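You operate a simulated robot arm through the tools that you are given. There is no shell and no other tool.

You are at the controls of a simulated robot arm. One attempt, no reset.

JOB
Wrap both for posting: yellow band on the felt roll, striped sleeve on the tall carton.
Fine: lift the roll out of the slack green band first, and lay that band on the pull-out shelf. Set down upright: felt roll.
Where things are to end (x, y in the base frame): felt roll within 6 cm of [67, 35]; green band within 6 cm of [52, -8].

It is judged by the outcome, as a careful person would: the job done as asked, and still so three seconds after it is handed in. It fails if anything else is knocked over, pushed out of place, dropped, spilled or broken.

ROBOT AND FRAMES
A 7-joint arm with a two-finger parallel gripper, fixed in place. Base frame: the origin is at the foot of the arm, x ahead of it, y to its left, z up; the work surface is at about z = 72. Lengths are in cm, angles in degrees, forces in N, time in s.
With the tool pointing down near the work surface it reaches from about 42 to 90 cm from the base axis. Its first joint turns from -115.0 to 115.0 degrees. Payload 3.91 kg.
The TCP is the grasp point between the finger pads, 3 cm short of the fingertips. In the tool frame z runs along the fingers and y along their closing line. Largest opening 11 cm; finger width 2, thickness 1; the body of the gripper, 4.8 by 11.2 cm, starts 5.5 cm behind the TCP.
Orientation is that of the tool frame in the base frame, as a unit quaternion [x, y, z, w]. With the fingers straight down and closing along the base's y, the tool's x points along the base's -x, its y along +y and its z along -z.

CONTROLS
- The arm moves only by the tool send_rows. Its argument "moves" is text: rows parted by semicolons, each of 7 numbers parted by spaces: the shift along the tool's x, y, z in units of 25 mm (1.0 is 25 mm), then the turn, a rotation vector about the tool's x, y, z in units of 6 degrees (1.0 is 6 degrees), then the finger opening in cm, from 0 to 11. In form: tx ty tz rx ry rz hand; .... A call has 1 to 20 rows; each row shifts and turns the commanded pose from where the row before left it, along the tool's axes as they then stand. A call with a number of a shift or a turn outside -1 to 1 is refused whole. Each row takes 0.2 s and may step no farther than 5 cm and 8.6 degrees from the row before; otherwise, or with a gripper value out of range, the whole call is refused. Where a pose cannot be reached the arm comes as near as it can. A force on the tool above 40 N (or 10 N above the force at the start of the call, whichever is more), or a blocked arm, ends the call early, and 0.2 s more pass. Each finger travels about 15.3 cm/s and halts on what it meets, pressing with about 41 N; the grip force reading is that of the motor and also rises with nothing between the fingers. The clock runs only during rows and for 0.2 s after the last one: add rows that do not move to give the fingers time. The reply holds the time, the measured pose of the TCP, the force on the tool along the base axes, the opening and the grip force, in the units named above and with some noise, with the torque about the TCP (base axes, N m) and any sound that the robot's microphone picked up.
- Cameras (640 x 400 px; columns grow to the right, rows downward): "scene" is fixed at [21.87, 64.96, 146.97]; the picture's right is [-0.85, -0.52, 0.00], its down [-0.40, 0.66, -0.63] and it looks along [0.33, -0.54, -0.78] (base axes); focal length 318 px, centre (320, 200). "wrist" rides on the gripper at [7.3, 1.7, -10.3] in the tool frame; the picture's right is [-0.23, 0.97, 0.00], its down [-0.76, -0.18, -0.62] and it looks along [-0.61, -0.14, 0.78] (tool axes); focal length 222 px, centre (320, 200). There is no depth. A picture from a camera that has moved, and an enlarged one, comes with that camera's place and axes in the base frame and with its lens.
- get_image(camera): a new picture of that camera. It takes no simulated time.
- lift_body(by): slides the trunk up (or, below 0, down) by that many cm; the arm rides with it, the base frame stays. It gives what a move gives, with no picture.
- zoom(camera, box): a new picture of the part [left, top, right, bottom] of that camera's present view, enlarged. It takes no simulated time.
- sign_off(): hands the job in; it is judged then, once.

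Places have to be worked out from the pictures, the camera data and where the tool is seen. Open the gripper and draw the arm clear of the work before you hand the job in, unless the task says otherwise.

The tools are called after "Call:" by a JSON object that holds its "method" and its "body". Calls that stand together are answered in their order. send_rows: Moves the arm, as the interface text tells. Its arguments: {"type":"object","properties":{"moves":{"type":"string"}},"required":["moves"]} The other tools are called the same way: lift_body (by) slides the trunk up or down; get_image (camera) takes a picture; zoom (camera, box) takes an enlarged picture of a part of a camera's view; sign_off () hands the job in.

At the start:

```text
time_s: 0.0
position: [57.67, 33.38, 109.66]
tool_rot: [0.0, 1.0, 0.0, 0.001]
ft_force: [0.4, 0.4, -0.6]
moment: [0.01, -0.03, 0.0]
opening: 10.99
grip_force: 0.0
trunk travel left (down, up): [-72.5, 26.5]
```

scene: 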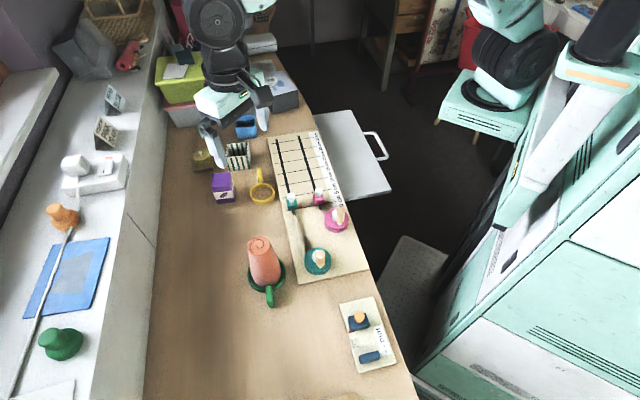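
wrist: 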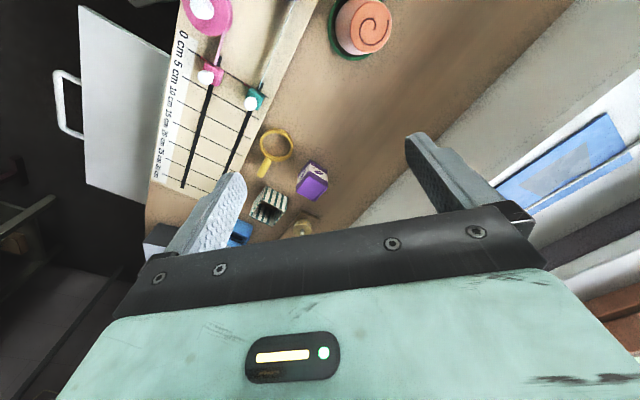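

I'll start by taking enlarged pictures of the work area to identify the roll, bands, carton and shelf.

Call:
{"method": "zoom", "body": {"camera": "scene", "box": [180, 130, 300, 205]}}

Call:
{"method": "zoom", "body": {"camera": "scene", "box": [220, 220, 320, 320]}}

Call:
{"method": "zoom", "body": {"camera": "scene", "box": [260, 100, 420, 280]}}

Call:
{"method": "zoom", "body": {"camera": "wrist", "box": [140, 0, 440, 250]}}

```text
5.33 times, centred on (240, 168) of scene
camera zoom: at [21.87, 64.96, 146.97], right [-0.85, -0.52, 0.0], down [-0.4, 0.66, -0.63], along [0.33, -0.54, -0.78], focal length 1698 px, centre (747, 373)
```

zoom: 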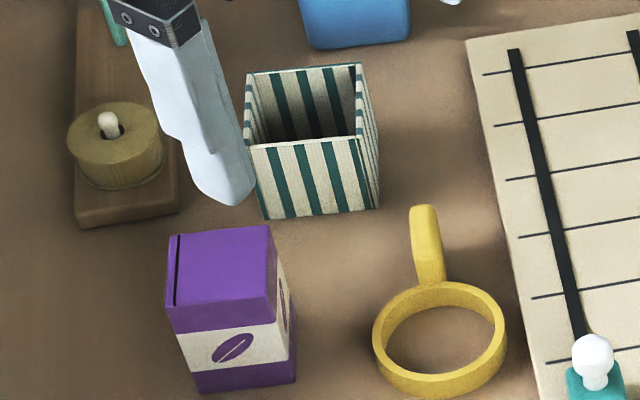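

```text
4.00 times, centred on (270, 270) of scene
camera zoom: at [21.87, 64.96, 146.97], right [-0.85, -0.52, 0.0], down [-0.4, 0.66, -0.63], along [0.33, -0.54, -0.78], focal length 1273 px, centre (520, -80)
```

zoom: 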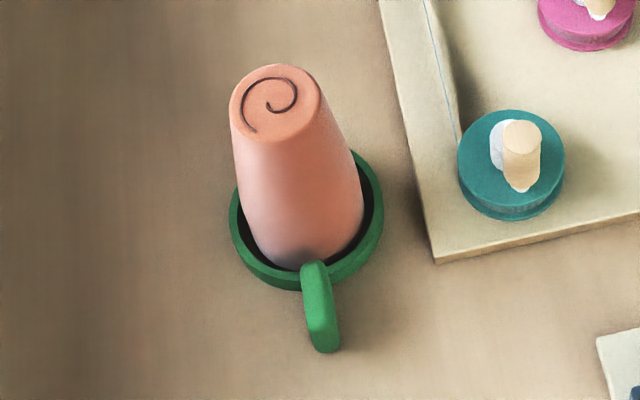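

```text
2.22 times, centred on (340, 190) of scene
camera zoom: at [21.87, 64.96, 146.97], right [-0.85, -0.52, 0.0], down [-0.4, 0.66, -0.63], along [0.33, -0.54, -0.78], focal length 707 px, centre (276, 222)
```

zoom: 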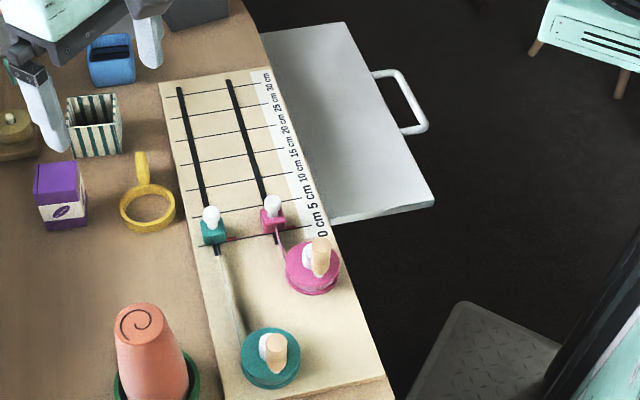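

```text
1.60 times, centred on (290, 125) of wrist
camera zoom: at [50.44, 35.21, 120.07], right [0.23, 0.97, 0.0], down [0.76, -0.18, 0.62], along [0.61, -0.14, -0.78], focal length 355 px, centre (368, 320)
```

zoom: 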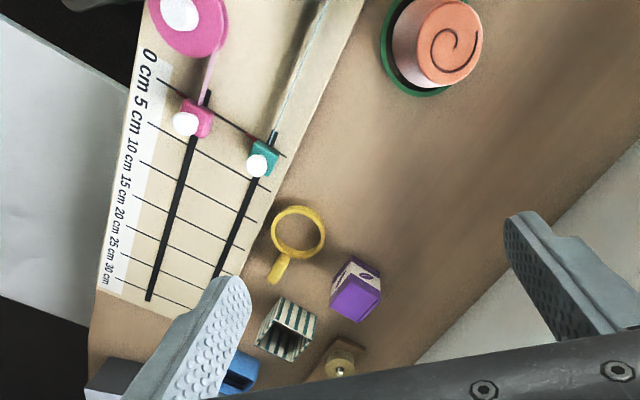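

The terracotta cone with the spiral looks like the felt roll, standing in the green ring at about (52, 41). The yellow ring is near (69, 21). I'll zoom further to measure the sleeve, the carton and the rings.

Call:
{"method": "zoom", "body": {"camera": "wrist", "box": [230, 120, 350, 195]}}

Call:
{"method": "zoom", "body": {"camera": "wrist", "box": [230, 170, 350, 245]}}

Call:
{"method": "zoom", "body": {"camera": "wrist", "box": [310, 0, 430, 75]}}

Call:
{"method": "zoom", "body": {"camera": "scene", "box": [205, 140, 285, 190]}}

Call:
{"method": "zoom", "body": {"camera": "scene", "box": [150, 0, 310, 100]}}

```text
5.33 times, centred on (290, 158) of wrist
camera zoom: at [50.44, 35.21, 120.07], right [0.23, 0.97, 0.0], down [0.76, -0.18, 0.62], along [0.61, -0.14, -0.78], focal length 1185 px, centre (480, 427)
```

zoom: 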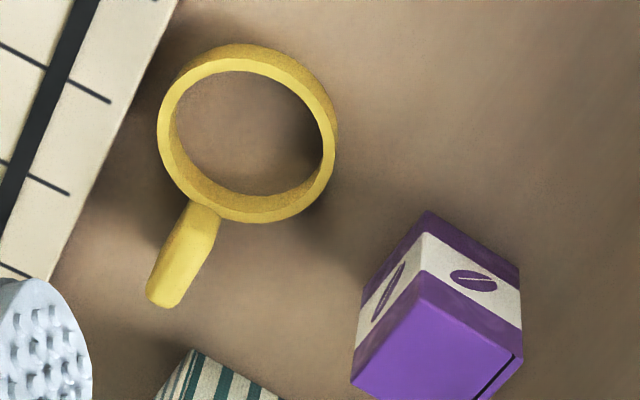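

```text
5.33 times, centred on (290, 208) of wrist
camera zoom: at [50.44, 35.21, 120.07], right [0.23, 0.97, 0.0], down [0.76, -0.18, 0.62], along [0.61, -0.14, -0.78], focal length 1185 px, centre (480, 160)
```

zoom: 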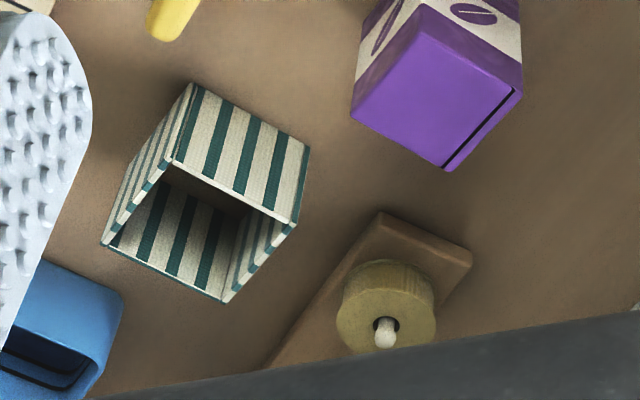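

```text
5.33 times, centred on (370, 38) of wrist
camera zoom: at [50.44, 35.21, 120.07], right [0.23, 0.97, 0.0], down [0.76, -0.18, 0.62], along [0.61, -0.14, -0.78], focal length 1185 px, centre (53, 1067)
```

zoom: 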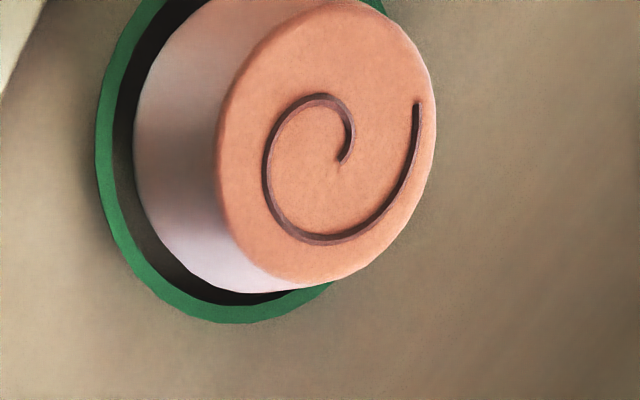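

```text
8.00 times, centred on (245, 165) of scene
camera zoom: at [21.87, 64.96, 146.97], right [-0.85, -0.52, 0.0], down [-0.4, 0.66, -0.63], along [0.33, -0.54, -0.78], focal length 2547 px, centre (920, 480)
```

zoom: 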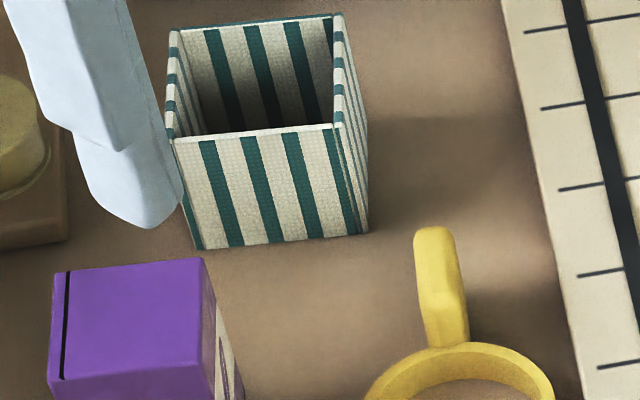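

```text
4.00 times, centred on (230, 50) of scene
camera zoom: at [21.87, 64.96, 146.97], right [-0.85, -0.52, 0.0], down [-0.4, 0.66, -0.63], along [0.33, -0.54, -0.78], focal length 1273 px, centre (680, 800)
```

zoom: 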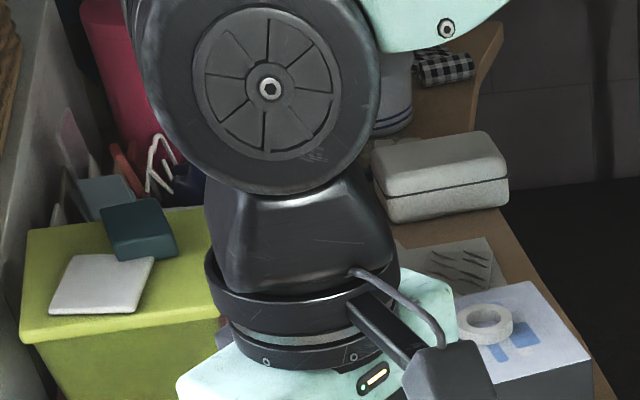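

Sleeve is about 6.6 cm square, 6.2 cm high, centred near (84.5, 13.5), rotated about 40°; the purple carton stands near (78, 26). I'll check for any other carton and look at the blue item before moving.

Call:
{"method": "zoom", "body": {"camera": "scene", "box": [225, 90, 305, 140]}}

Call:
{"method": "zoom", "body": {"camera": "scene", "box": [40, 60, 200, 160]}}

Call:
{"method": "zoom", "body": {"camera": "scene", "box": [205, 160, 253, 210]}}

Call:
{"method": "zoom", "body": {"camera": "scene", "box": [300, 280, 428, 380]}}

Call:
{"method": "zoom", "body": {"camera": "wrist", "box": [40, 0, 200, 260]}}

```text
8.00 times, centred on (265, 115) of scene
camera zoom: at [21.87, 64.96, 146.97], right [-0.85, -0.52, 0.0], down [-0.4, 0.66, -0.63], along [0.33, -0.54, -0.78], focal length 2547 px, centre (760, 880)
```

zoom: 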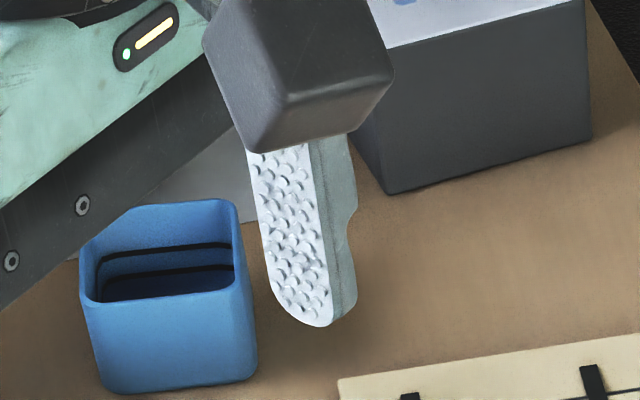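

```text
4.00 times, centred on (120, 110) of scene
camera zoom: at [21.87, 64.96, 146.97], right [-0.85, -0.52, 0.0], down [-0.4, 0.66, -0.63], along [0.33, -0.54, -0.78], focal length 1273 px, centre (1120, 560)
```

zoom: 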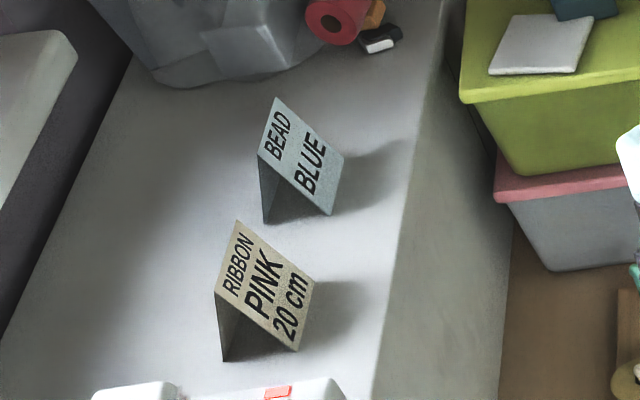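

```text
8.00 times, centred on (229, 185) of scene
camera zoom: at [21.87, 64.96, 146.97], right [-0.85, -0.52, 0.0], down [-0.4, 0.66, -0.63], along [0.33, -0.54, -0.78], focal length 2547 px, centre (1048, 320)
```

zoom: 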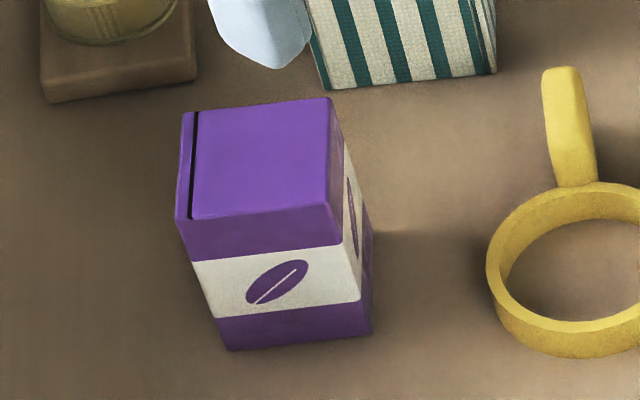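

```text
4.00 times, centred on (364, 330) of scene
camera zoom: at [21.87, 64.96, 146.97], right [-0.85, -0.52, 0.0], down [-0.4, 0.66, -0.63], along [0.33, -0.54, -0.78], focal length 1273 px, centre (144, -320)
```

zoom: 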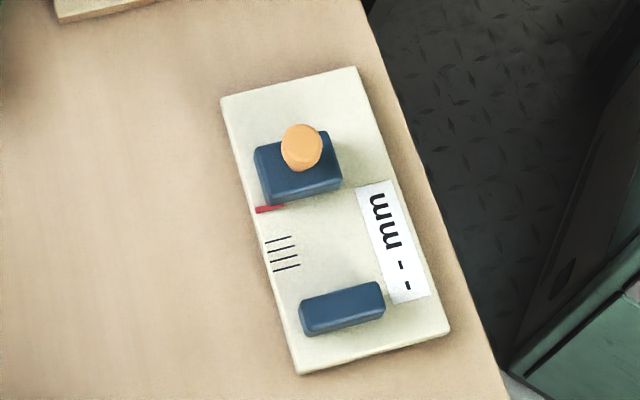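

```text
1.54 times, centred on (120, 130) of wrist
camera zoom: at [50.44, 35.21, 120.07], right [0.23, 0.97, 0.0], down [0.76, -0.18, 0.62], along [0.61, -0.14, -0.78], focal length 342 px, centre (628, 308)
```

zoom: 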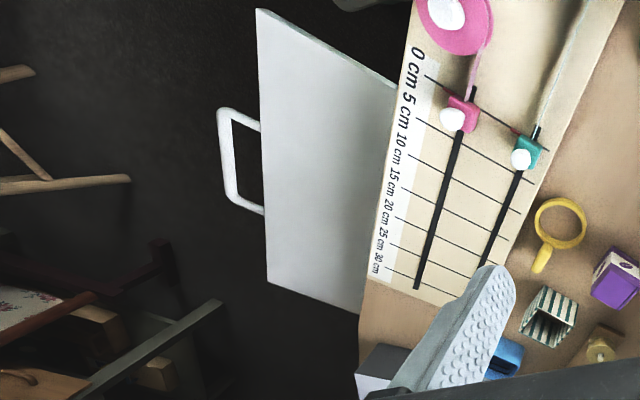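

Carton measures about 5.4 cm square and 7.4 cm tall, centred near (78.6, 26.6), and the shelf top triangulates to z≈65. The roll appears tapered (about 4.8 cm top, 7.4 cm base, top z≈86.5), so I'll move above it near (52, 41) with the tool still high and look.

Call:
{"method": "send_rows", "body": {"moves": "0.567 0.762 0.9 0 0 0 11; 0.567 0.762 0.9 0 0 0 11; 0.567 0.762 0.9 0 0 0 11; 0.567 0.762 0.9 0 0 0 11; 0 0 0 0 0 0 11; 0 0 0 0 0 0 11"}}

Call:
{"method": "get_image", "body": {"camera": "wrist"}}

Call:
{"method": "get_image", "body": {"camera": "scene"}}

```text
time_s: 1.4
position: [52.03, 41.11, 100.69]
tool_rot: [0.001, 1.0, 0.0, 0.001]
ft_force: [0.0, -0.2, 0.0]
moment: [0.02, 0.0, 0.01]
opening: 10.99
grip_force: 0.0
trunk travel left (down, up): [-72.5, 26.5]
```

```text
taken
camera wrist: at [44.82, 42.73, 111.04], right [0.23, 0.97, 0.0], down [0.76, -0.18, 0.62], along [0.61, -0.14, -0.78], focal length 222 px, centre (320, 200)
```

wrist: 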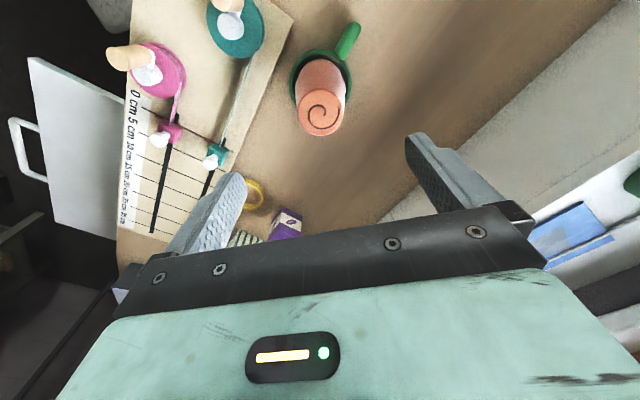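

```text
taken
```

scene: 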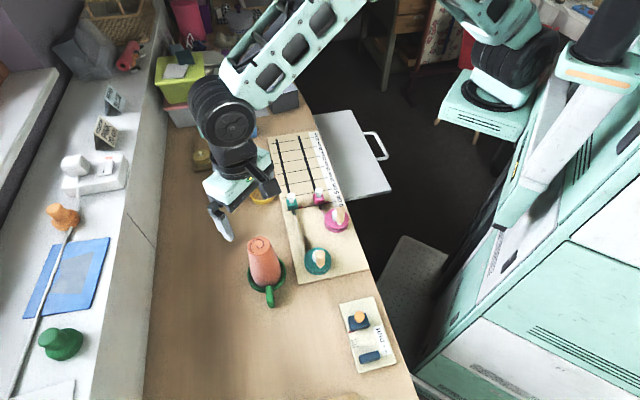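

The roll and green band are both in the wrist view now. I'll zoom in for a precise fix on the roll and the green handle.

Call:
{"method": "zoom", "body": {"camera": "wrist", "box": [270, 10, 390, 150]}}

Call:
{"method": "zoom", "body": {"camera": "wrist", "box": [190, 160, 320, 245]}}

```text
2.86 times, centred on (330, 80) of wrist
camera zoom: at [44.82, 42.73, 111.04], right [0.23, 0.97, 0.0], down [0.76, -0.18, 0.62], along [0.61, -0.14, -0.78], focal length 635 px, centre (291, 543)
```

zoom: 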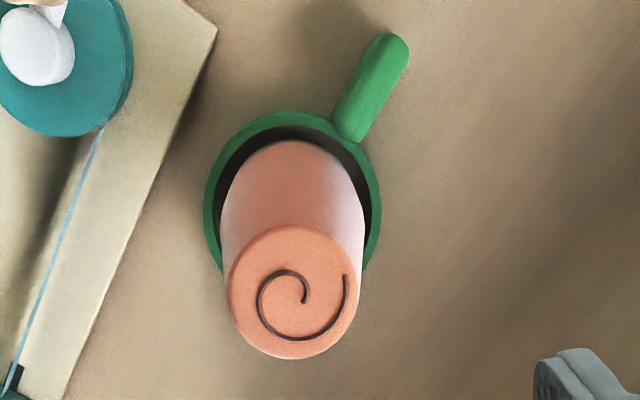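

```text
4.71 times, centred on (255, 202) of wrist
camera zoom: at [44.82, 42.73, 111.04], right [0.23, 0.97, 0.0], down [0.76, -0.18, 0.62], along [0.61, -0.14, -0.78], focal length 1045 px, centre (626, 188)
```

zoom: 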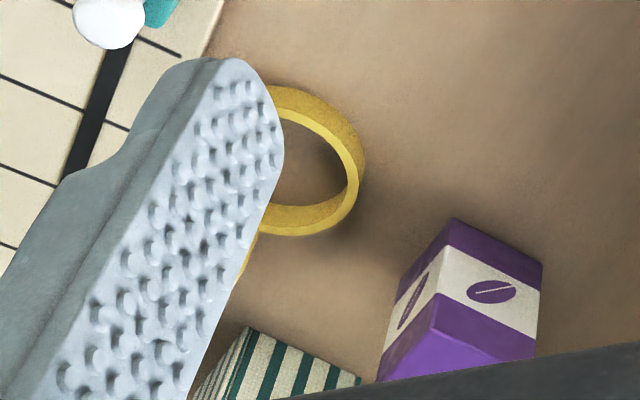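

Both cameras put the roll's top centre at about (52.25, 41.05), z≈86.2, with about 5 cm top diameter. I'll descend with the fingers open to TCP z≈83, leaving the palm about 2 cm above the top.

Call:
{"method": "send_rows", "body": {"moves": "-0.08 -0.02 0.9 0 0 0 11; 0 0 0.9 0 0 0 11; 0 0 0.9 0 0 0 11; 0 0 0.9 0 0 0 11; 0 0 0.9 0 0 0 11; 0 0 0.9 0 0 0 11; 0 0 0.9 0 0 0 11; 0 0 0.77 0 0 0 11; 0 0 0 0 0 0 11"}}

Call:
{"method": "get_image", "body": {"camera": "wrist"}}

Call:
{"method": "zoom", "body": {"camera": "scene", "box": [190, 180, 350, 310]}}

```text
time_s: 3.4
position: [52.15, 41.14, 83.07]
tool_rot: [0.001, 1.0, 0.0, 0.002]
ft_force: [0.5, 0.1, -0.8]
moment: [0.02, -0.01, -0.01]
opening: 11.0
grip_force: 0.0
trunk travel left (down, up): [-72.5, 26.5]
```

```text
taken
camera wrist: at [44.99, 42.78, 93.41], right [0.23, 0.97, 0.0], down [0.76, -0.18, 0.62], along [0.61, -0.14, -0.78], focal length 222 px, centre (320, 200)
```

wrist: 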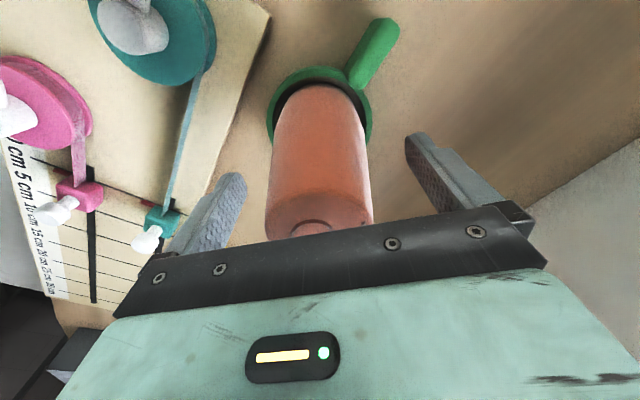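

```text
3.08 times, centred on (270, 245) of scene
camera zoom: at [21.87, 64.96, 146.97], right [-0.85, -0.52, 0.0], down [-0.4, 0.66, -0.63], along [0.33, -0.54, -0.78], focal length 980 px, centre (474, 62)
```

zoom: 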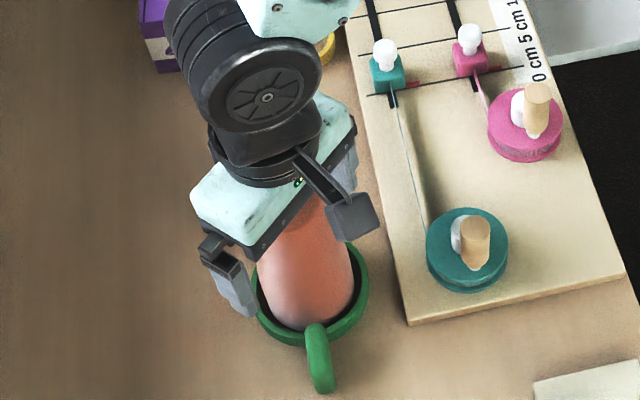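

The roll sits centred between the fingers with the palm clear. I'll close gently.

Call:
{"method": "send_rows", "body": {"moves": "0 0 0 0 0 0 8; 0 0 0 0 0 0 7; 0 0 0 0 0 0 6; 0 0 0 0 0 0 5; 0 0 0 0 0 0 4; 0 0 0 0 0 0 3; 0 0 0 0 0 0 3"}}

Call:
{"method": "zoom", "body": {"camera": "scene", "box": [190, 180, 350, 310]}}

```text
time_s: 5.0
position: [52.11, 41.18, 83.12]
tool_rot: [0.0, 1.0, 0.001, 0.0]
ft_force: [1.1, -2.0, 1.3]
moment: [-0.08, -0.06, -0.02]
opening: 6.32
grip_force: 40.9
trunk travel left (down, up): [-72.5, 26.5]
```

```text
3.08 times, centred on (270, 245) of scene
camera zoom: at [21.87, 64.96, 146.97], right [-0.85, -0.52, 0.0], down [-0.4, 0.66, -0.63], along [0.33, -0.54, -0.78], focal length 980 px, centre (474, 62)
```

zoom: 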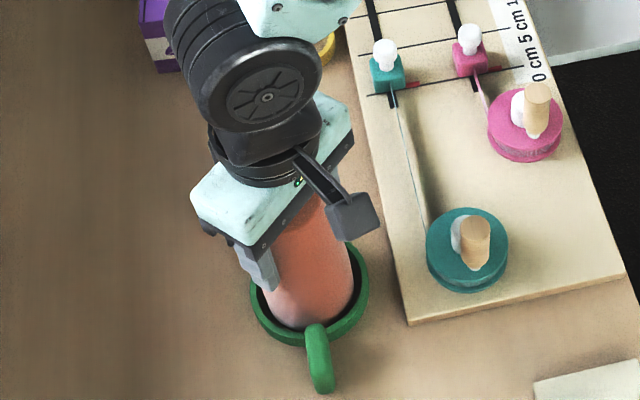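

Gripped at 6.3 cm with about 41 N, with small side forces. I'll lift slowly straight up a few centimetres and check that the band stays behind and the roll doesn't slip.

Call:
{"method": "send_rows", "body": {"moves": "0 0 -0.2 0 0 0 3; 0 0 -0.4 0 0 0 3; 0 0 -0.4 0 0 0 3; 0 0 -0.4 0 0 0 3; 0 0 -0.2 0 0 0 3; 0 0 0 0 0 0 3"}}

Call:
{"method": "get_image", "body": {"camera": "wrist"}}

Call:
{"method": "zoom", "body": {"camera": "scene", "box": [190, 180, 350, 310]}}

```text
time_s: 6.4
position: [52.16, 41.04, 87.08]
tool_rot: [0.0, 1.0, 0.0, 0.0]
ft_force: [-0.2, 0.3, -2.0]
moment: [0.01, 0.01, 0.0]
opening: 6.34
grip_force: 41.2
trunk travel left (down, up): [-72.5, 26.5]
```

```text
taken
camera wrist: at [44.99, 42.74, 97.37], right [0.23, 0.97, 0.0], down [0.76, -0.18, 0.62], along [0.61, -0.14, -0.78], focal length 222 px, centre (320, 200)
```

wrist: 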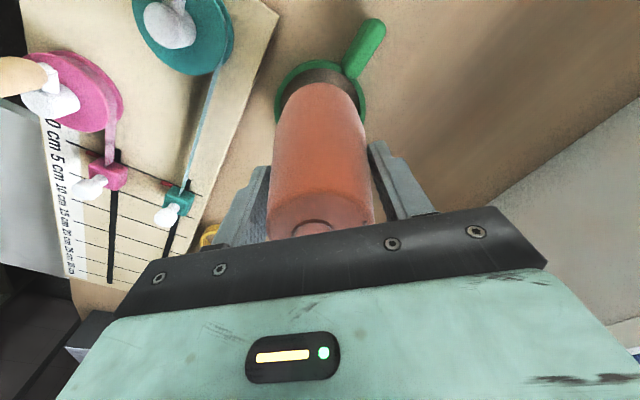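

```text
3.08 times, centred on (270, 245) of scene
camera zoom: at [21.87, 64.96, 146.97], right [-0.85, -0.52, 0.0], down [-0.4, 0.66, -0.63], along [0.33, -0.54, -0.78], focal length 980 px, centre (474, 62)
```

zoom: 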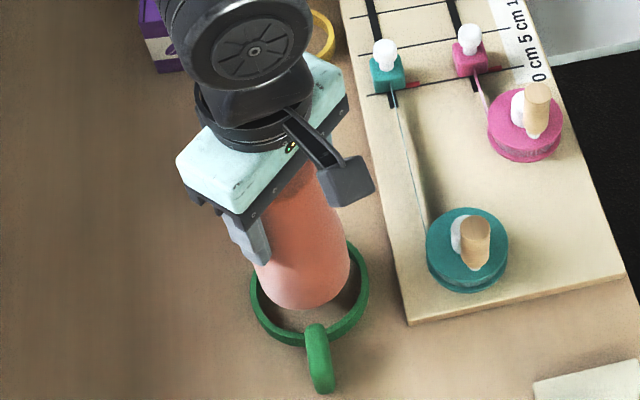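

The roll came out cleanly and the green band stayed put. I'll raise it 3 cm more, then carry it to (67, 35).

Call:
{"method": "send_rows", "body": {"moves": "0 0 -0.4 0 0 0 3; 0 0 -0.5 0 0 0 3; 0 0 -0.3 0 0 0 3; -0.3 -0.125 0 0 0 0 3; -0.6 -0.25 0 0 0 0 3; -0.75 -0.31 0 0 0 0 3; -0.75 -0.31 0 0 0 0 3; -0.75 -0.31 0 0 0 0 3; -0.75 -0.31 0 0 0 0 3; -0.75 -0.31 0 0 0 0 3; -0.7 -0.28 0 0 0 0 3; -0.4 -0.15 0 0 0 0 3; -0.18 -0.07 0 0 0 0 3; 0 0 0 0 0 0 3; 0 0 0 0 0 0 3"}}

Call:
{"method": "get_image", "body": {"camera": "wrist"}}

Call:
{"method": "zoom", "body": {"camera": "scene", "box": [170, 120, 330, 310]}}

```text
time_s: 9.6
position: [66.96, 35.01, 90.17]
tool_rot: [0.0, 1.0, 0.0, 0.001]
ft_force: [-0.5, -0.2, -2.8]
moment: [-0.03, 0.03, -0.01]
opening: 6.28
grip_force: 41.0
trunk travel left (down, up): [-72.5, 26.5]
```

```text
taken
camera wrist: at [59.81, 36.71, 100.43], right [0.23, 0.97, 0.0], down [0.76, -0.18, 0.62], along [0.61, -0.14, -0.78], focal length 222 px, centre (320, 200)
```

wrist: 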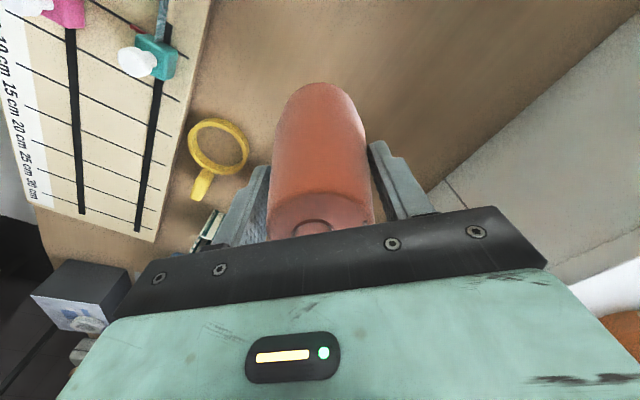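

```text
2.11 times, centred on (250, 215) of scene
camera zoom: at [21.87, 64.96, 146.97], right [-0.85, -0.52, 0.0], down [-0.4, 0.66, -0.63], along [0.33, -0.54, -0.78], focal length 670 px, centre (467, 168)
```

zoom: 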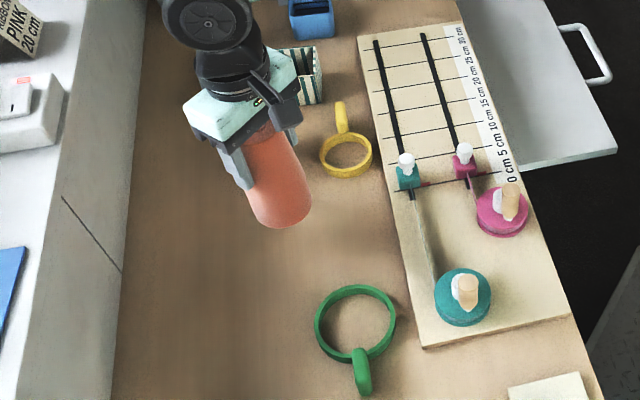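

The roll is above (67, 35). I'll lower it to just above the table-contact height (TCP z≈83.1) with slow last steps.

Call:
{"method": "send_rows", "body": {"moves": "0 0 0.4 0 0 0 3; 0 0 0.6 0 0 0 3; 0 0 0.6 0 0 0 3; 0 0 0.5 0 0 0 3; 0 0 0.3 0 0 0 3; 0 0 0.2 0 0 0 3; 0 0 0.1 0 0 0 3; 0 0 0.06 0 0 0 3; 0 0 0 0 0 0 3; 0 0 0 0 0 0 3"}}

Call:
{"method": "zoom", "body": {"camera": "scene", "box": [170, 120, 330, 220]}}

```text
time_s: 11.8
position: [66.98, 35.05, 83.37]
tool_rot: [0.0, 1.0, 0.0, 0.002]
ft_force: [0.8, 0.7, -2.4]
moment: [0.03, -0.02, -0.01]
opening: 6.28
grip_force: 41.3
trunk travel left (down, up): [-72.5, 26.5]
```

```text
4.00 times, centred on (250, 170) of scene
camera zoom: at [21.87, 64.96, 146.97], right [-0.85, -0.52, 0.0], down [-0.4, 0.66, -0.63], along [0.33, -0.54, -0.78], focal length 1273 px, centre (600, 320)
```

zoom: 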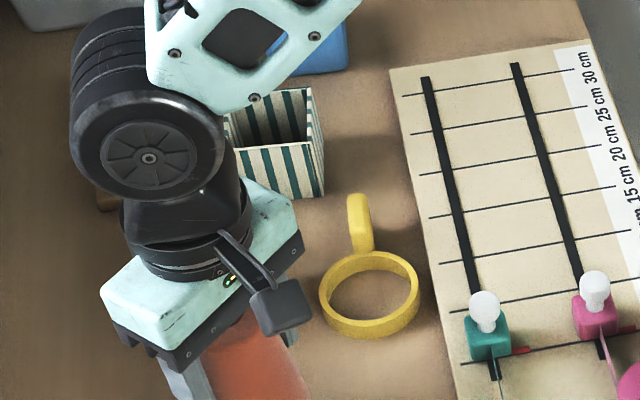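

Force still shows only the roll's weight (−2.4 N), so it isn't touching yet. I'll ease down in sub-millimetre steps.

Call:
{"method": "send_rows", "body": {"moves": "0 0 0.04 0 0 0 3; 0 0 0.03 0 0 0 3; 0 0 0.03 0 0 0 3; 0 0 0 0 0 0 3"}}

```text
time_s: 12.8
position: [67.0, 35.22, 83.08]
tool_rot: [0.0, 1.0, 0.001, 0.003]
ft_force: [-3.0, -2.6, 13.9]
moment: [0.03, 0.31, -0.04]
opening: 6.3
grip_force: 40.7
trunk travel left (down, up): [-72.5, 26.5]
```

Contact confirmed (+14 N). I'll back off half a millimetre and open the fingers gently.

Call:
{"method": "send_rows", "body": {"moves": "0 0 -0.02 0 0 0 3; 0 0 0 0 0 0 6.3; 0 0 0 0 0 0 6.8; 0 0 0 0 0 0 8; 0 0 0 0 0 0 10; 0 0 0 0 0 0 11; 0 0 0 0 0 0 11"}}

Call:
{"method": "get_image", "body": {"camera": "wrist"}}

```text
time_s: 14.4
position: [67.04, 35.04, 82.89]
tool_rot: [0.001, 1.0, 0.0, 0.001]
ft_force: [-0.5, 0.7, 0.1]
moment: [0.0, -0.04, -0.02]
opening: 11.01
grip_force: 0.0
trunk travel left (down, up): [-72.5, 26.5]
```

```text
taken
camera wrist: at [59.87, 36.72, 93.3], right [0.23, 0.97, 0.0], down [0.76, -0.18, 0.62], along [0.61, -0.14, -0.78], focal length 222 px, centre (320, 200)
```

wrist: 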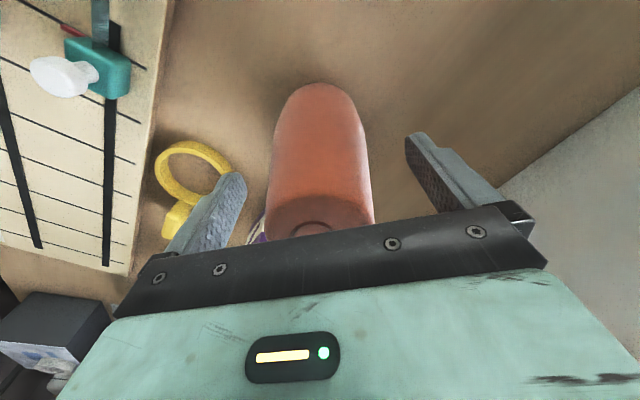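

Released and the roll stands. I'll rise straight up clear of it, then move over toward the green band's handle and turn the tool +50° so that the fingers straddle it.

Call:
{"method": "send_rows", "body": {"moves": "0 0 -0.3 0 0 0 11; 0 0 -0.7 0 0 0 11; 0 0 -0.9 0 0 0 11; 0 0 -0.9 0 0 0 11; 0 0 -0.9 0 0 0 11; 0 0 -0.9 0 0 0 11; 0 0 0 0 0 0 11"}}

Call:
{"method": "send_rows", "body": {"moves": "0.884 0.507 0 0 0 0 11; 0.884 0.507 0 0 0 0 11; 0.884 0.507 0 0 0 0 11; 0.884 0.507 0 0 0 0 11; 0.884 0.507 0 0 0 0 11; 0.884 0.507 0 0 0 0 11; 0.884 0.507 0 0 0 0 11; 0.884 0.507 0 0 0 0 11; 0.884 0.507 0 0 0 0 11; 0 0 0 0 0 0.926 9; 0 0 0 0 0 0.926 8; 0 0 0 0 0 0.926 7; 0 0 0 0 0 0.926 6; 0 0 0 0 0 0.926 5; 0 0 0 0 0 0.926 5; 0 0 0 0 0 0.926 5; 0 0 0 0 0 0.926 5; 0 0 0 0 0 0.926 5; 0 0 0 0 0 0 5"}}

Call:
{"method": "get_image", "body": {"camera": "wrist"}}

Call:
{"method": "get_image", "body": {"camera": "scene"}}

```text
time_s: 16.0
position: [67.08, 35.15, 94.53]
tool_rot: [-0.001, 1.0, 0.0, 0.001]
ft_force: [-0.4, 0.4, 0.1]
moment: [0.02, 0.0, -0.01]
opening: 11.0
grip_force: 0.0
trunk travel left (down, up): [-72.5, 26.5]
```

```text
time_s: 20.0
position: [47.25, 46.4, 94.39]
tool_rot: [0.423, 0.906, 0.001, 0.001]
ft_force: [-0.7, -0.7, 0.2]
moment: [-0.02, 0.03, -0.02]
opening: 5.01
grip_force: 0.0
trunk travel left (down, up): [-72.5, 26.5]
```

```text
taken
camera wrist: at [43.86, 53.08, 104.76], right [0.89, 0.45, 0.0], down [0.35, -0.7, 0.62], along [0.28, -0.56, -0.78], focal length 222 px, centre (320, 200)
```

wrist: 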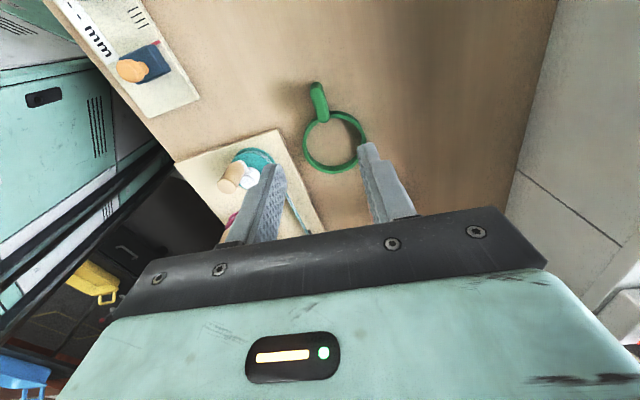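

```text
taken
```

scene: 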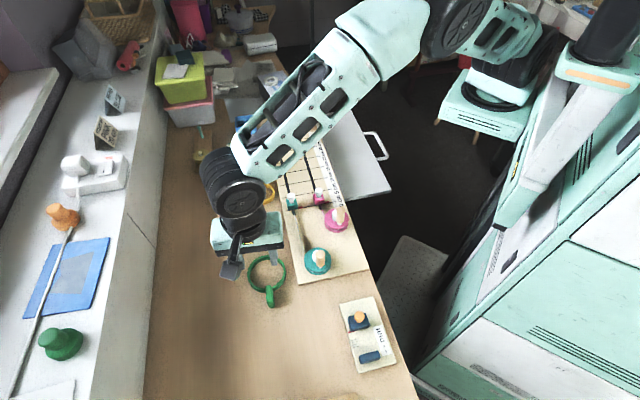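

The band and its handle are visible below the fingers. I'll zoom for a precise fix of the handle.

Call:
{"method": "zoom", "body": {"camera": "wrist", "box": [270, 70, 398, 180]}}

Call:
{"method": "zoom", "body": {"camera": "scene", "box": [225, 245, 305, 315]}}

Call:
{"method": "zoom", "body": {"camera": "scene", "box": [170, 120, 250, 240]}}

```text
3.64 times, centred on (334, 125) of wrist
camera zoom: at [43.86, 53.08, 104.76], right [0.89, 0.45, 0.0], down [0.35, -0.7, 0.62], along [0.28, -0.56, -0.78], focal length 808 px, centre (269, 473)
```

zoom: 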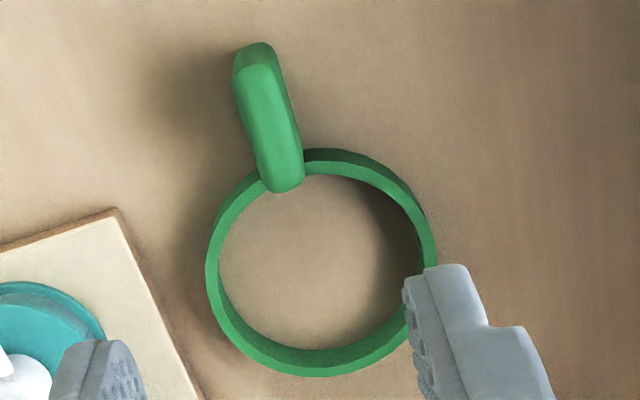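

```text
5.71 times, centred on (265, 280) of scene
camera zoom: at [21.87, 64.96, 146.97], right [-0.85, -0.52, 0.0], down [-0.4, 0.66, -0.63], along [0.33, -0.54, -0.78], focal length 1819 px, centre (634, -257)
```

zoom: 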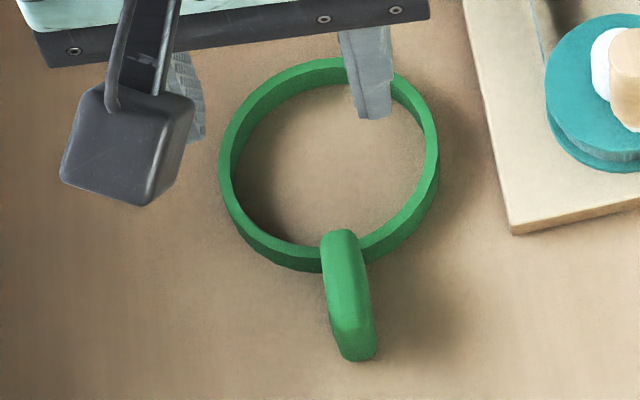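

```text
3.33 times, centred on (210, 180) of scene
camera zoom: at [21.87, 64.96, 146.97], right [-0.85, -0.52, 0.0], down [-0.4, 0.66, -0.63], along [0.33, -0.54, -0.78], focal length 1061 px, centre (687, 267)
```

zoom: 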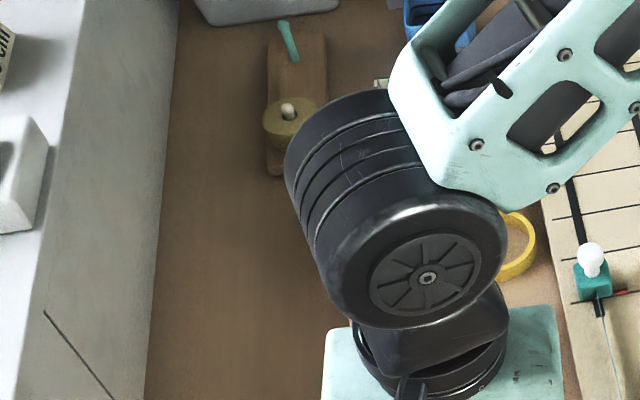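

Handle runs from about (49.1, 44.1) to (46.2, 47.4), top at z≈74.5, direction ≈133°. I'll trim the yaw by −3°, centre on (47.55, 46.0) and descend partway for a check.

Call:
{"method": "send_rows", "body": {"moves": "0 0 0.5 0 0 -0.5 5; -0.2 -0.02 0.8 0 0 0 5; 0 0 0.9 0 0 0 5; 0 0 0.9 0 0 0 5; 0 0 0.9 0 0 0 5; 0 0 0.9 0 0 0 5; 0 0 0.8 0 0 0 5; 0 0 0.5 0 0 0 5; 0 0 0 0 0 0 5"}}

Call:
{"method": "get_image", "body": {"camera": "wrist"}}

Call:
{"method": "zoom", "body": {"camera": "scene", "box": [225, 245, 305, 315]}}

```text
time_s: 22.0
position: [47.44, 46.09, 78.92]
tool_rot: [0.399, 0.917, 0.001, 0.001]
ft_force: [-0.2, 0.0, -0.4]
moment: [0.01, -0.01, 0.0]
opening: 5.01
grip_force: 0.0
trunk travel left (down, up): [-72.5, 26.5]
```

```text
taken
camera wrist: at [43.78, 52.56, 89.26], right [0.87, 0.5, 0.0], down [0.39, -0.68, 0.62], along [0.31, -0.54, -0.78], focal length 222 px, centre (320, 200)
```

wrist: 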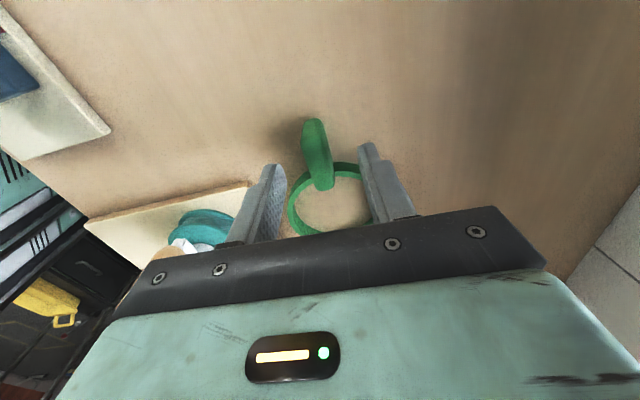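

```text
5.71 times, centred on (265, 280) of scene
camera zoom: at [21.87, 64.96, 146.97], right [-0.85, -0.52, 0.0], down [-0.4, 0.66, -0.63], along [0.33, -0.54, -0.78], focal length 1819 px, centre (634, -257)
```

zoom: 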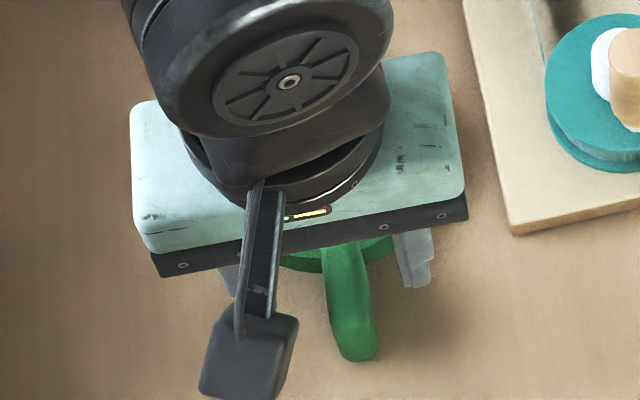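

The handle lies centred between the fingers and the TCP is over its middle. I'll go down to about z=75.6 (tips ~0.6 cm above the table) and close.

Call:
{"method": "send_rows", "body": {"moves": "0 0 0.5 0 0 0 5; 0 0 0.5 0 0 0 5; 0 0 0.25 0 0 0 5; 0 0 0.06 0 0 0 5; 0 0 0 0 0 0 5; 0 0 0 0 0 0 4; 0 0 0 0 0 0 3; 0 0 0 0 0 0 2; 0 0 0 0 0 0 1; 0 0 0 0 0 0 0.5; 0 0 0 0 0 0 0.5"}}

Call:
{"method": "get_image", "body": {"camera": "wrist"}}

```text
time_s: 24.4
position: [47.47, 46.18, 75.79]
tool_rot: [0.399, 0.917, 0.0, 0.001]
ft_force: [-0.4, 0.2, 0.1]
moment: [0.03, 0.03, 0.01]
opening: 1.5
grip_force: 41.2
trunk travel left (down, up): [-72.5, 26.5]
```

```text
taken
camera wrist: at [43.77, 52.52, 85.97], right [0.87, 0.5, 0.0], down [0.39, -0.68, 0.62], along [0.31, -0.54, -0.78], focal length 222 px, centre (320, 200)
```

wrist: 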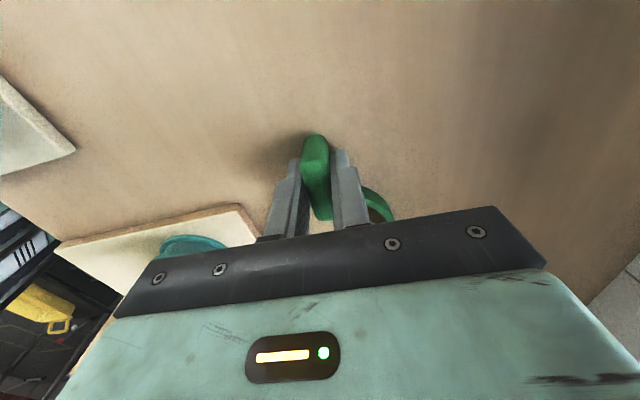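

Handle gripped at 1.5 cm width. I'll lift it a few centimetres and check how the band hangs.

Call:
{"method": "send_rows", "body": {"moves": "0 0 -0.2 0 0 0 0.5; 0 0 -0.4 0 0 0 0.5; 0 0 -0.5 0 0 0 0.5; 0 0 -0.5 0 0 0 0.5; 0 0 -0.4 0 0 0 0.5; 0 0 0 0 0 0 0.5"}}

Call:
{"method": "get_image", "body": {"camera": "wrist"}}

Call:
{"method": "zoom", "body": {"camera": "scene", "box": [205, 225, 315, 315]}}

```text
time_s: 25.8
position: [47.32, 45.99, 80.52]
tool_rot: [0.398, 0.917, 0.0, 0.001]
ft_force: [-0.4, -0.5, -0.2]
moment: [-0.01, 0.01, -0.01]
opening: 1.47
grip_force: 41.0
trunk travel left (down, up): [-72.5, 26.5]
```

```text
taken
camera wrist: at [43.77, 52.53, 90.95], right [0.87, 0.5, 0.0], down [0.39, -0.68, 0.62], along [0.31, -0.54, -0.78], focal length 222 px, centre (320, 200)
```

wrist: 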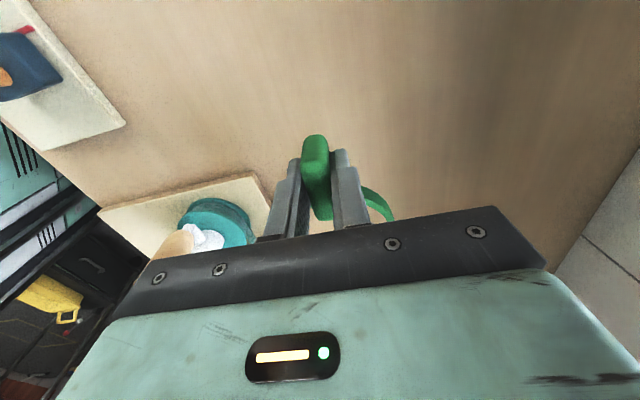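

```text
4.44 times, centred on (260, 270) of scene
camera zoom: at [21.87, 64.96, 146.97], right [-0.85, -0.52, 0.0], down [-0.4, 0.66, -0.63], along [0.33, -0.54, -0.78], focal length 1415 px, centre (587, -111)
```

zoom: 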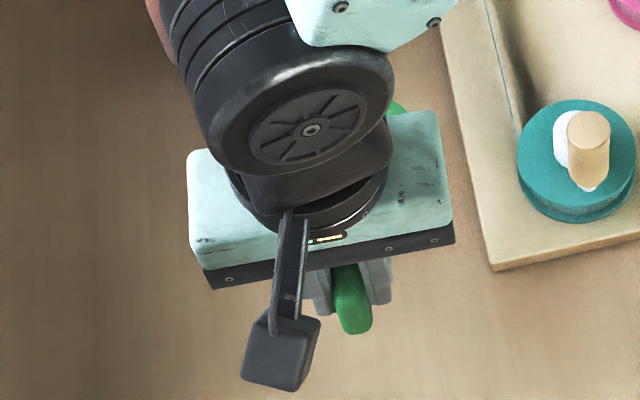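

The band is held rigidly with no droop. I'll raise it well above the ribbon board's pegs and carry it toward the shelf.

Call:
{"method": "send_rows", "body": {"moves": "0 0 -0.5 0 0 0 0.5; 0 0 -0.9 0 0 0 0.5; 0 0 -0.9 0 0 0 0.5; 0 0 -0.9 0 0 0 0.5; 0 0 -0.9 0 0 0 0.5; 0 0 -0.7 0 0 0 0.5; -0.3 -0.27 0 0 0 0 0.5; -0.6 -0.54 0 0 0 0 0.5; -0.853 -0.77 0 0 0 0 0.5; -0.853 -0.77 0 0 0 0 0.5; -0.853 -0.77 0 0 0 0 0.5; -0.853 -0.77 0 0 0 0 0.5; -0.853 -0.77 0 0 0 0 0.5; -0.853 -0.77 0 0 0 0 0.5; -0.853 -0.77 0 0 0 0 0.5; -0.6 -0.54 0 0 0 0 0.5; 0 0 0 0 0 0 0.5"}}

Call:
{"method": "get_image", "body": {"camera": "scene"}}

Call:
{"method": "get_image", "body": {"camera": "wrist"}}

```text
time_s: 29.4
position: [47.88, 21.11, 92.67]
tool_rot: [0.399, 0.917, 0.001, 0.001]
ft_force: [0.0, 0.0, -0.1]
moment: [-0.02, -0.01, 0.04]
opening: 1.48
grip_force: 41.4
trunk travel left (down, up): [-72.5, 26.5]
```

```text
taken
```

scene: 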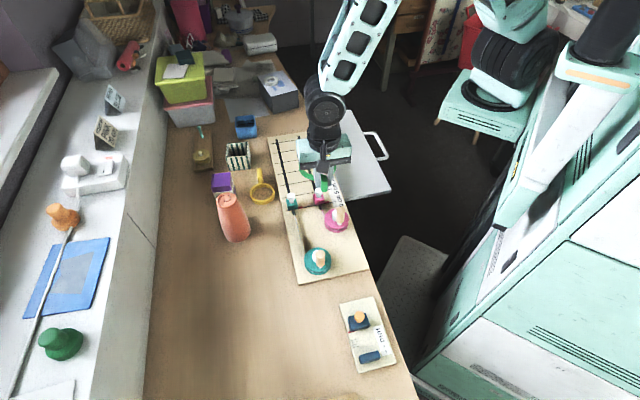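

```text
taken
camera wrist: at [44.19, 27.51, 102.94], right [0.87, 0.5, 0.0], down [0.39, -0.68, 0.62], along [0.31, -0.54, -0.78], focal length 222 px, centre (320, 200)
```

wrist: 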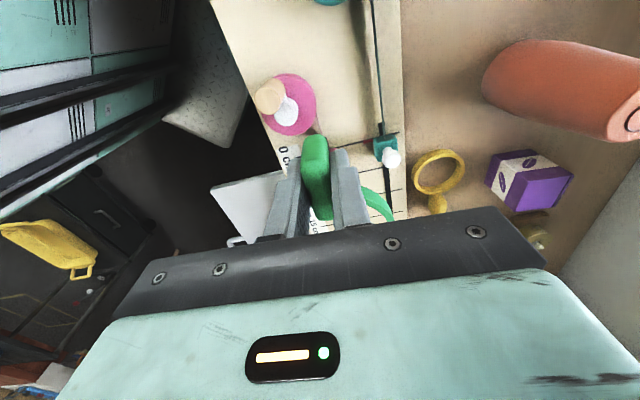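

Midway, nothing disturbed, and the band is above the board. I'll continue to the shelf at TCP ≈ (48.2, −5.8), still high.

Call:
{"method": "send_rows", "body": {"moves": "-0.3 -0.27 0 0 0 0 0.5; -0.65 -0.6 0 0 0 0 0.5; -0.853 -0.78 0 0 0 0 0.5; -0.853 -0.78 0 0 0 0 0.5; -0.853 -0.78 0 0 0 0 0.5; -0.853 -0.78 0 0 0 0 0.5; -0.853 -0.78 0 0 0 0 0.5; -0.853 -0.78 0 0 0 0 0.5; -0.853 -0.78 0 0 0 0 0.5; -0.65 -0.6 0 0 0 0 0.5; -0.36 -0.32 0 0 0 0 0.5; 0 0 0 0 0 0 0.5; 0 0 0 0 0 0 0.5"}}

Call:
{"method": "get_image", "body": {"camera": "scene"}}

Call:
{"method": "get_image", "body": {"camera": "wrist"}}

```text
time_s: 32.2
position: [49.4, -5.62, 92.78]
tool_rot: [0.398, 0.917, 0.0, 0.001]
ft_force: [0.2, -0.4, -0.5]
moment: [0.0, 0.02, 0.01]
opening: 1.49
grip_force: 40.5
out of reach, approached as far as the arm can: row 9, 10
trunk travel left (down, up): [-72.5, 26.5]
```

```text
taken
```

scene: 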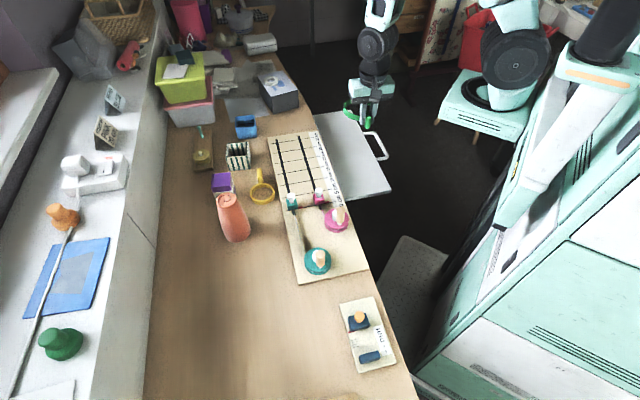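

```text
taken
camera wrist: at [45.84, 0.8, 103.05], right [0.87, 0.5, 0.0], down [0.39, -0.68, 0.62], along [0.31, -0.54, -0.78], focal length 222 px, centre (320, 200)
```

wrist: 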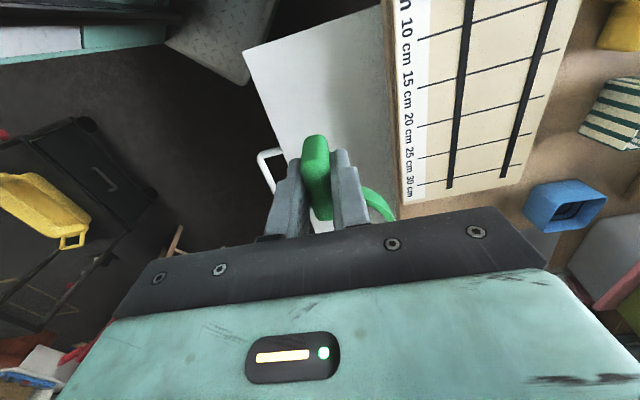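

The pose ended at (49.4, −5.6) because of the near-reach limit at this height; the shelf corner fix agrees with z≈65. Reach improves lower down, so I'll descend partway and re-read.

Call:
{"method": "send_rows", "body": {"moves": "0 0 0.5 0 0 0 0.5; 0 0 0.8 0 0 0 0.5; 0 0 0.8 0 0 0 0.5; 0 0 0.8 0 0 0 0.5; 0 0 0.8 0 0 0 0.5; 0 0 0.5 0 0 0 0.5; 0 0 0 0 0 0 0.5"}}

Call:
{"method": "get_image", "body": {"camera": "wrist"}}

Call:
{"method": "zoom", "body": {"camera": "scene", "box": [290, 60, 430, 220]}}

```text
time_s: 33.8
position: [49.14, -5.6, 82.09]
tool_rot: [0.399, 0.917, 0.0, 0.001]
ft_force: [0.6, 0.5, -0.3]
moment: [0.0, -0.03, -0.03]
opening: 1.47
grip_force: 41.1
trunk travel left (down, up): [-72.5, 26.5]
```

```text
taken
camera wrist: at [45.49, 0.86, 92.47], right [0.87, 0.5, 0.0], down [0.39, -0.68, 0.62], along [0.31, -0.54, -0.78], focal length 222 px, centre (320, 200)
```

wrist: 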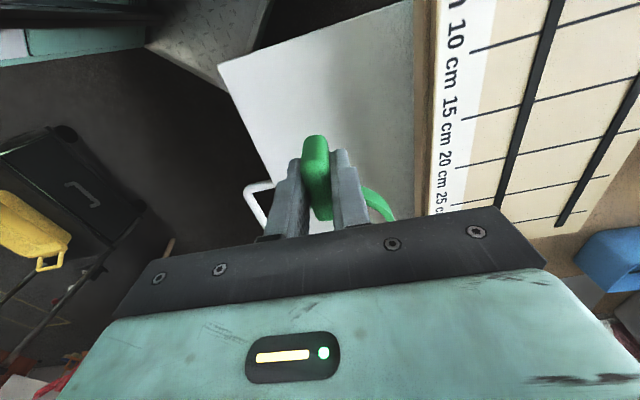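

```text
2.50 times, centred on (360, 140) of scene
camera zoom: at [21.87, 64.96, 146.97], right [-0.85, -0.52, 0.0], down [-0.4, 0.66, -0.63], along [0.33, -0.54, -0.78], focal length 796 px, centre (220, 350)
```

zoom: 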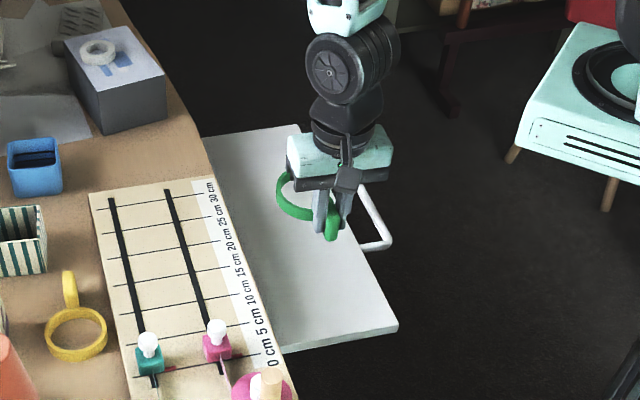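

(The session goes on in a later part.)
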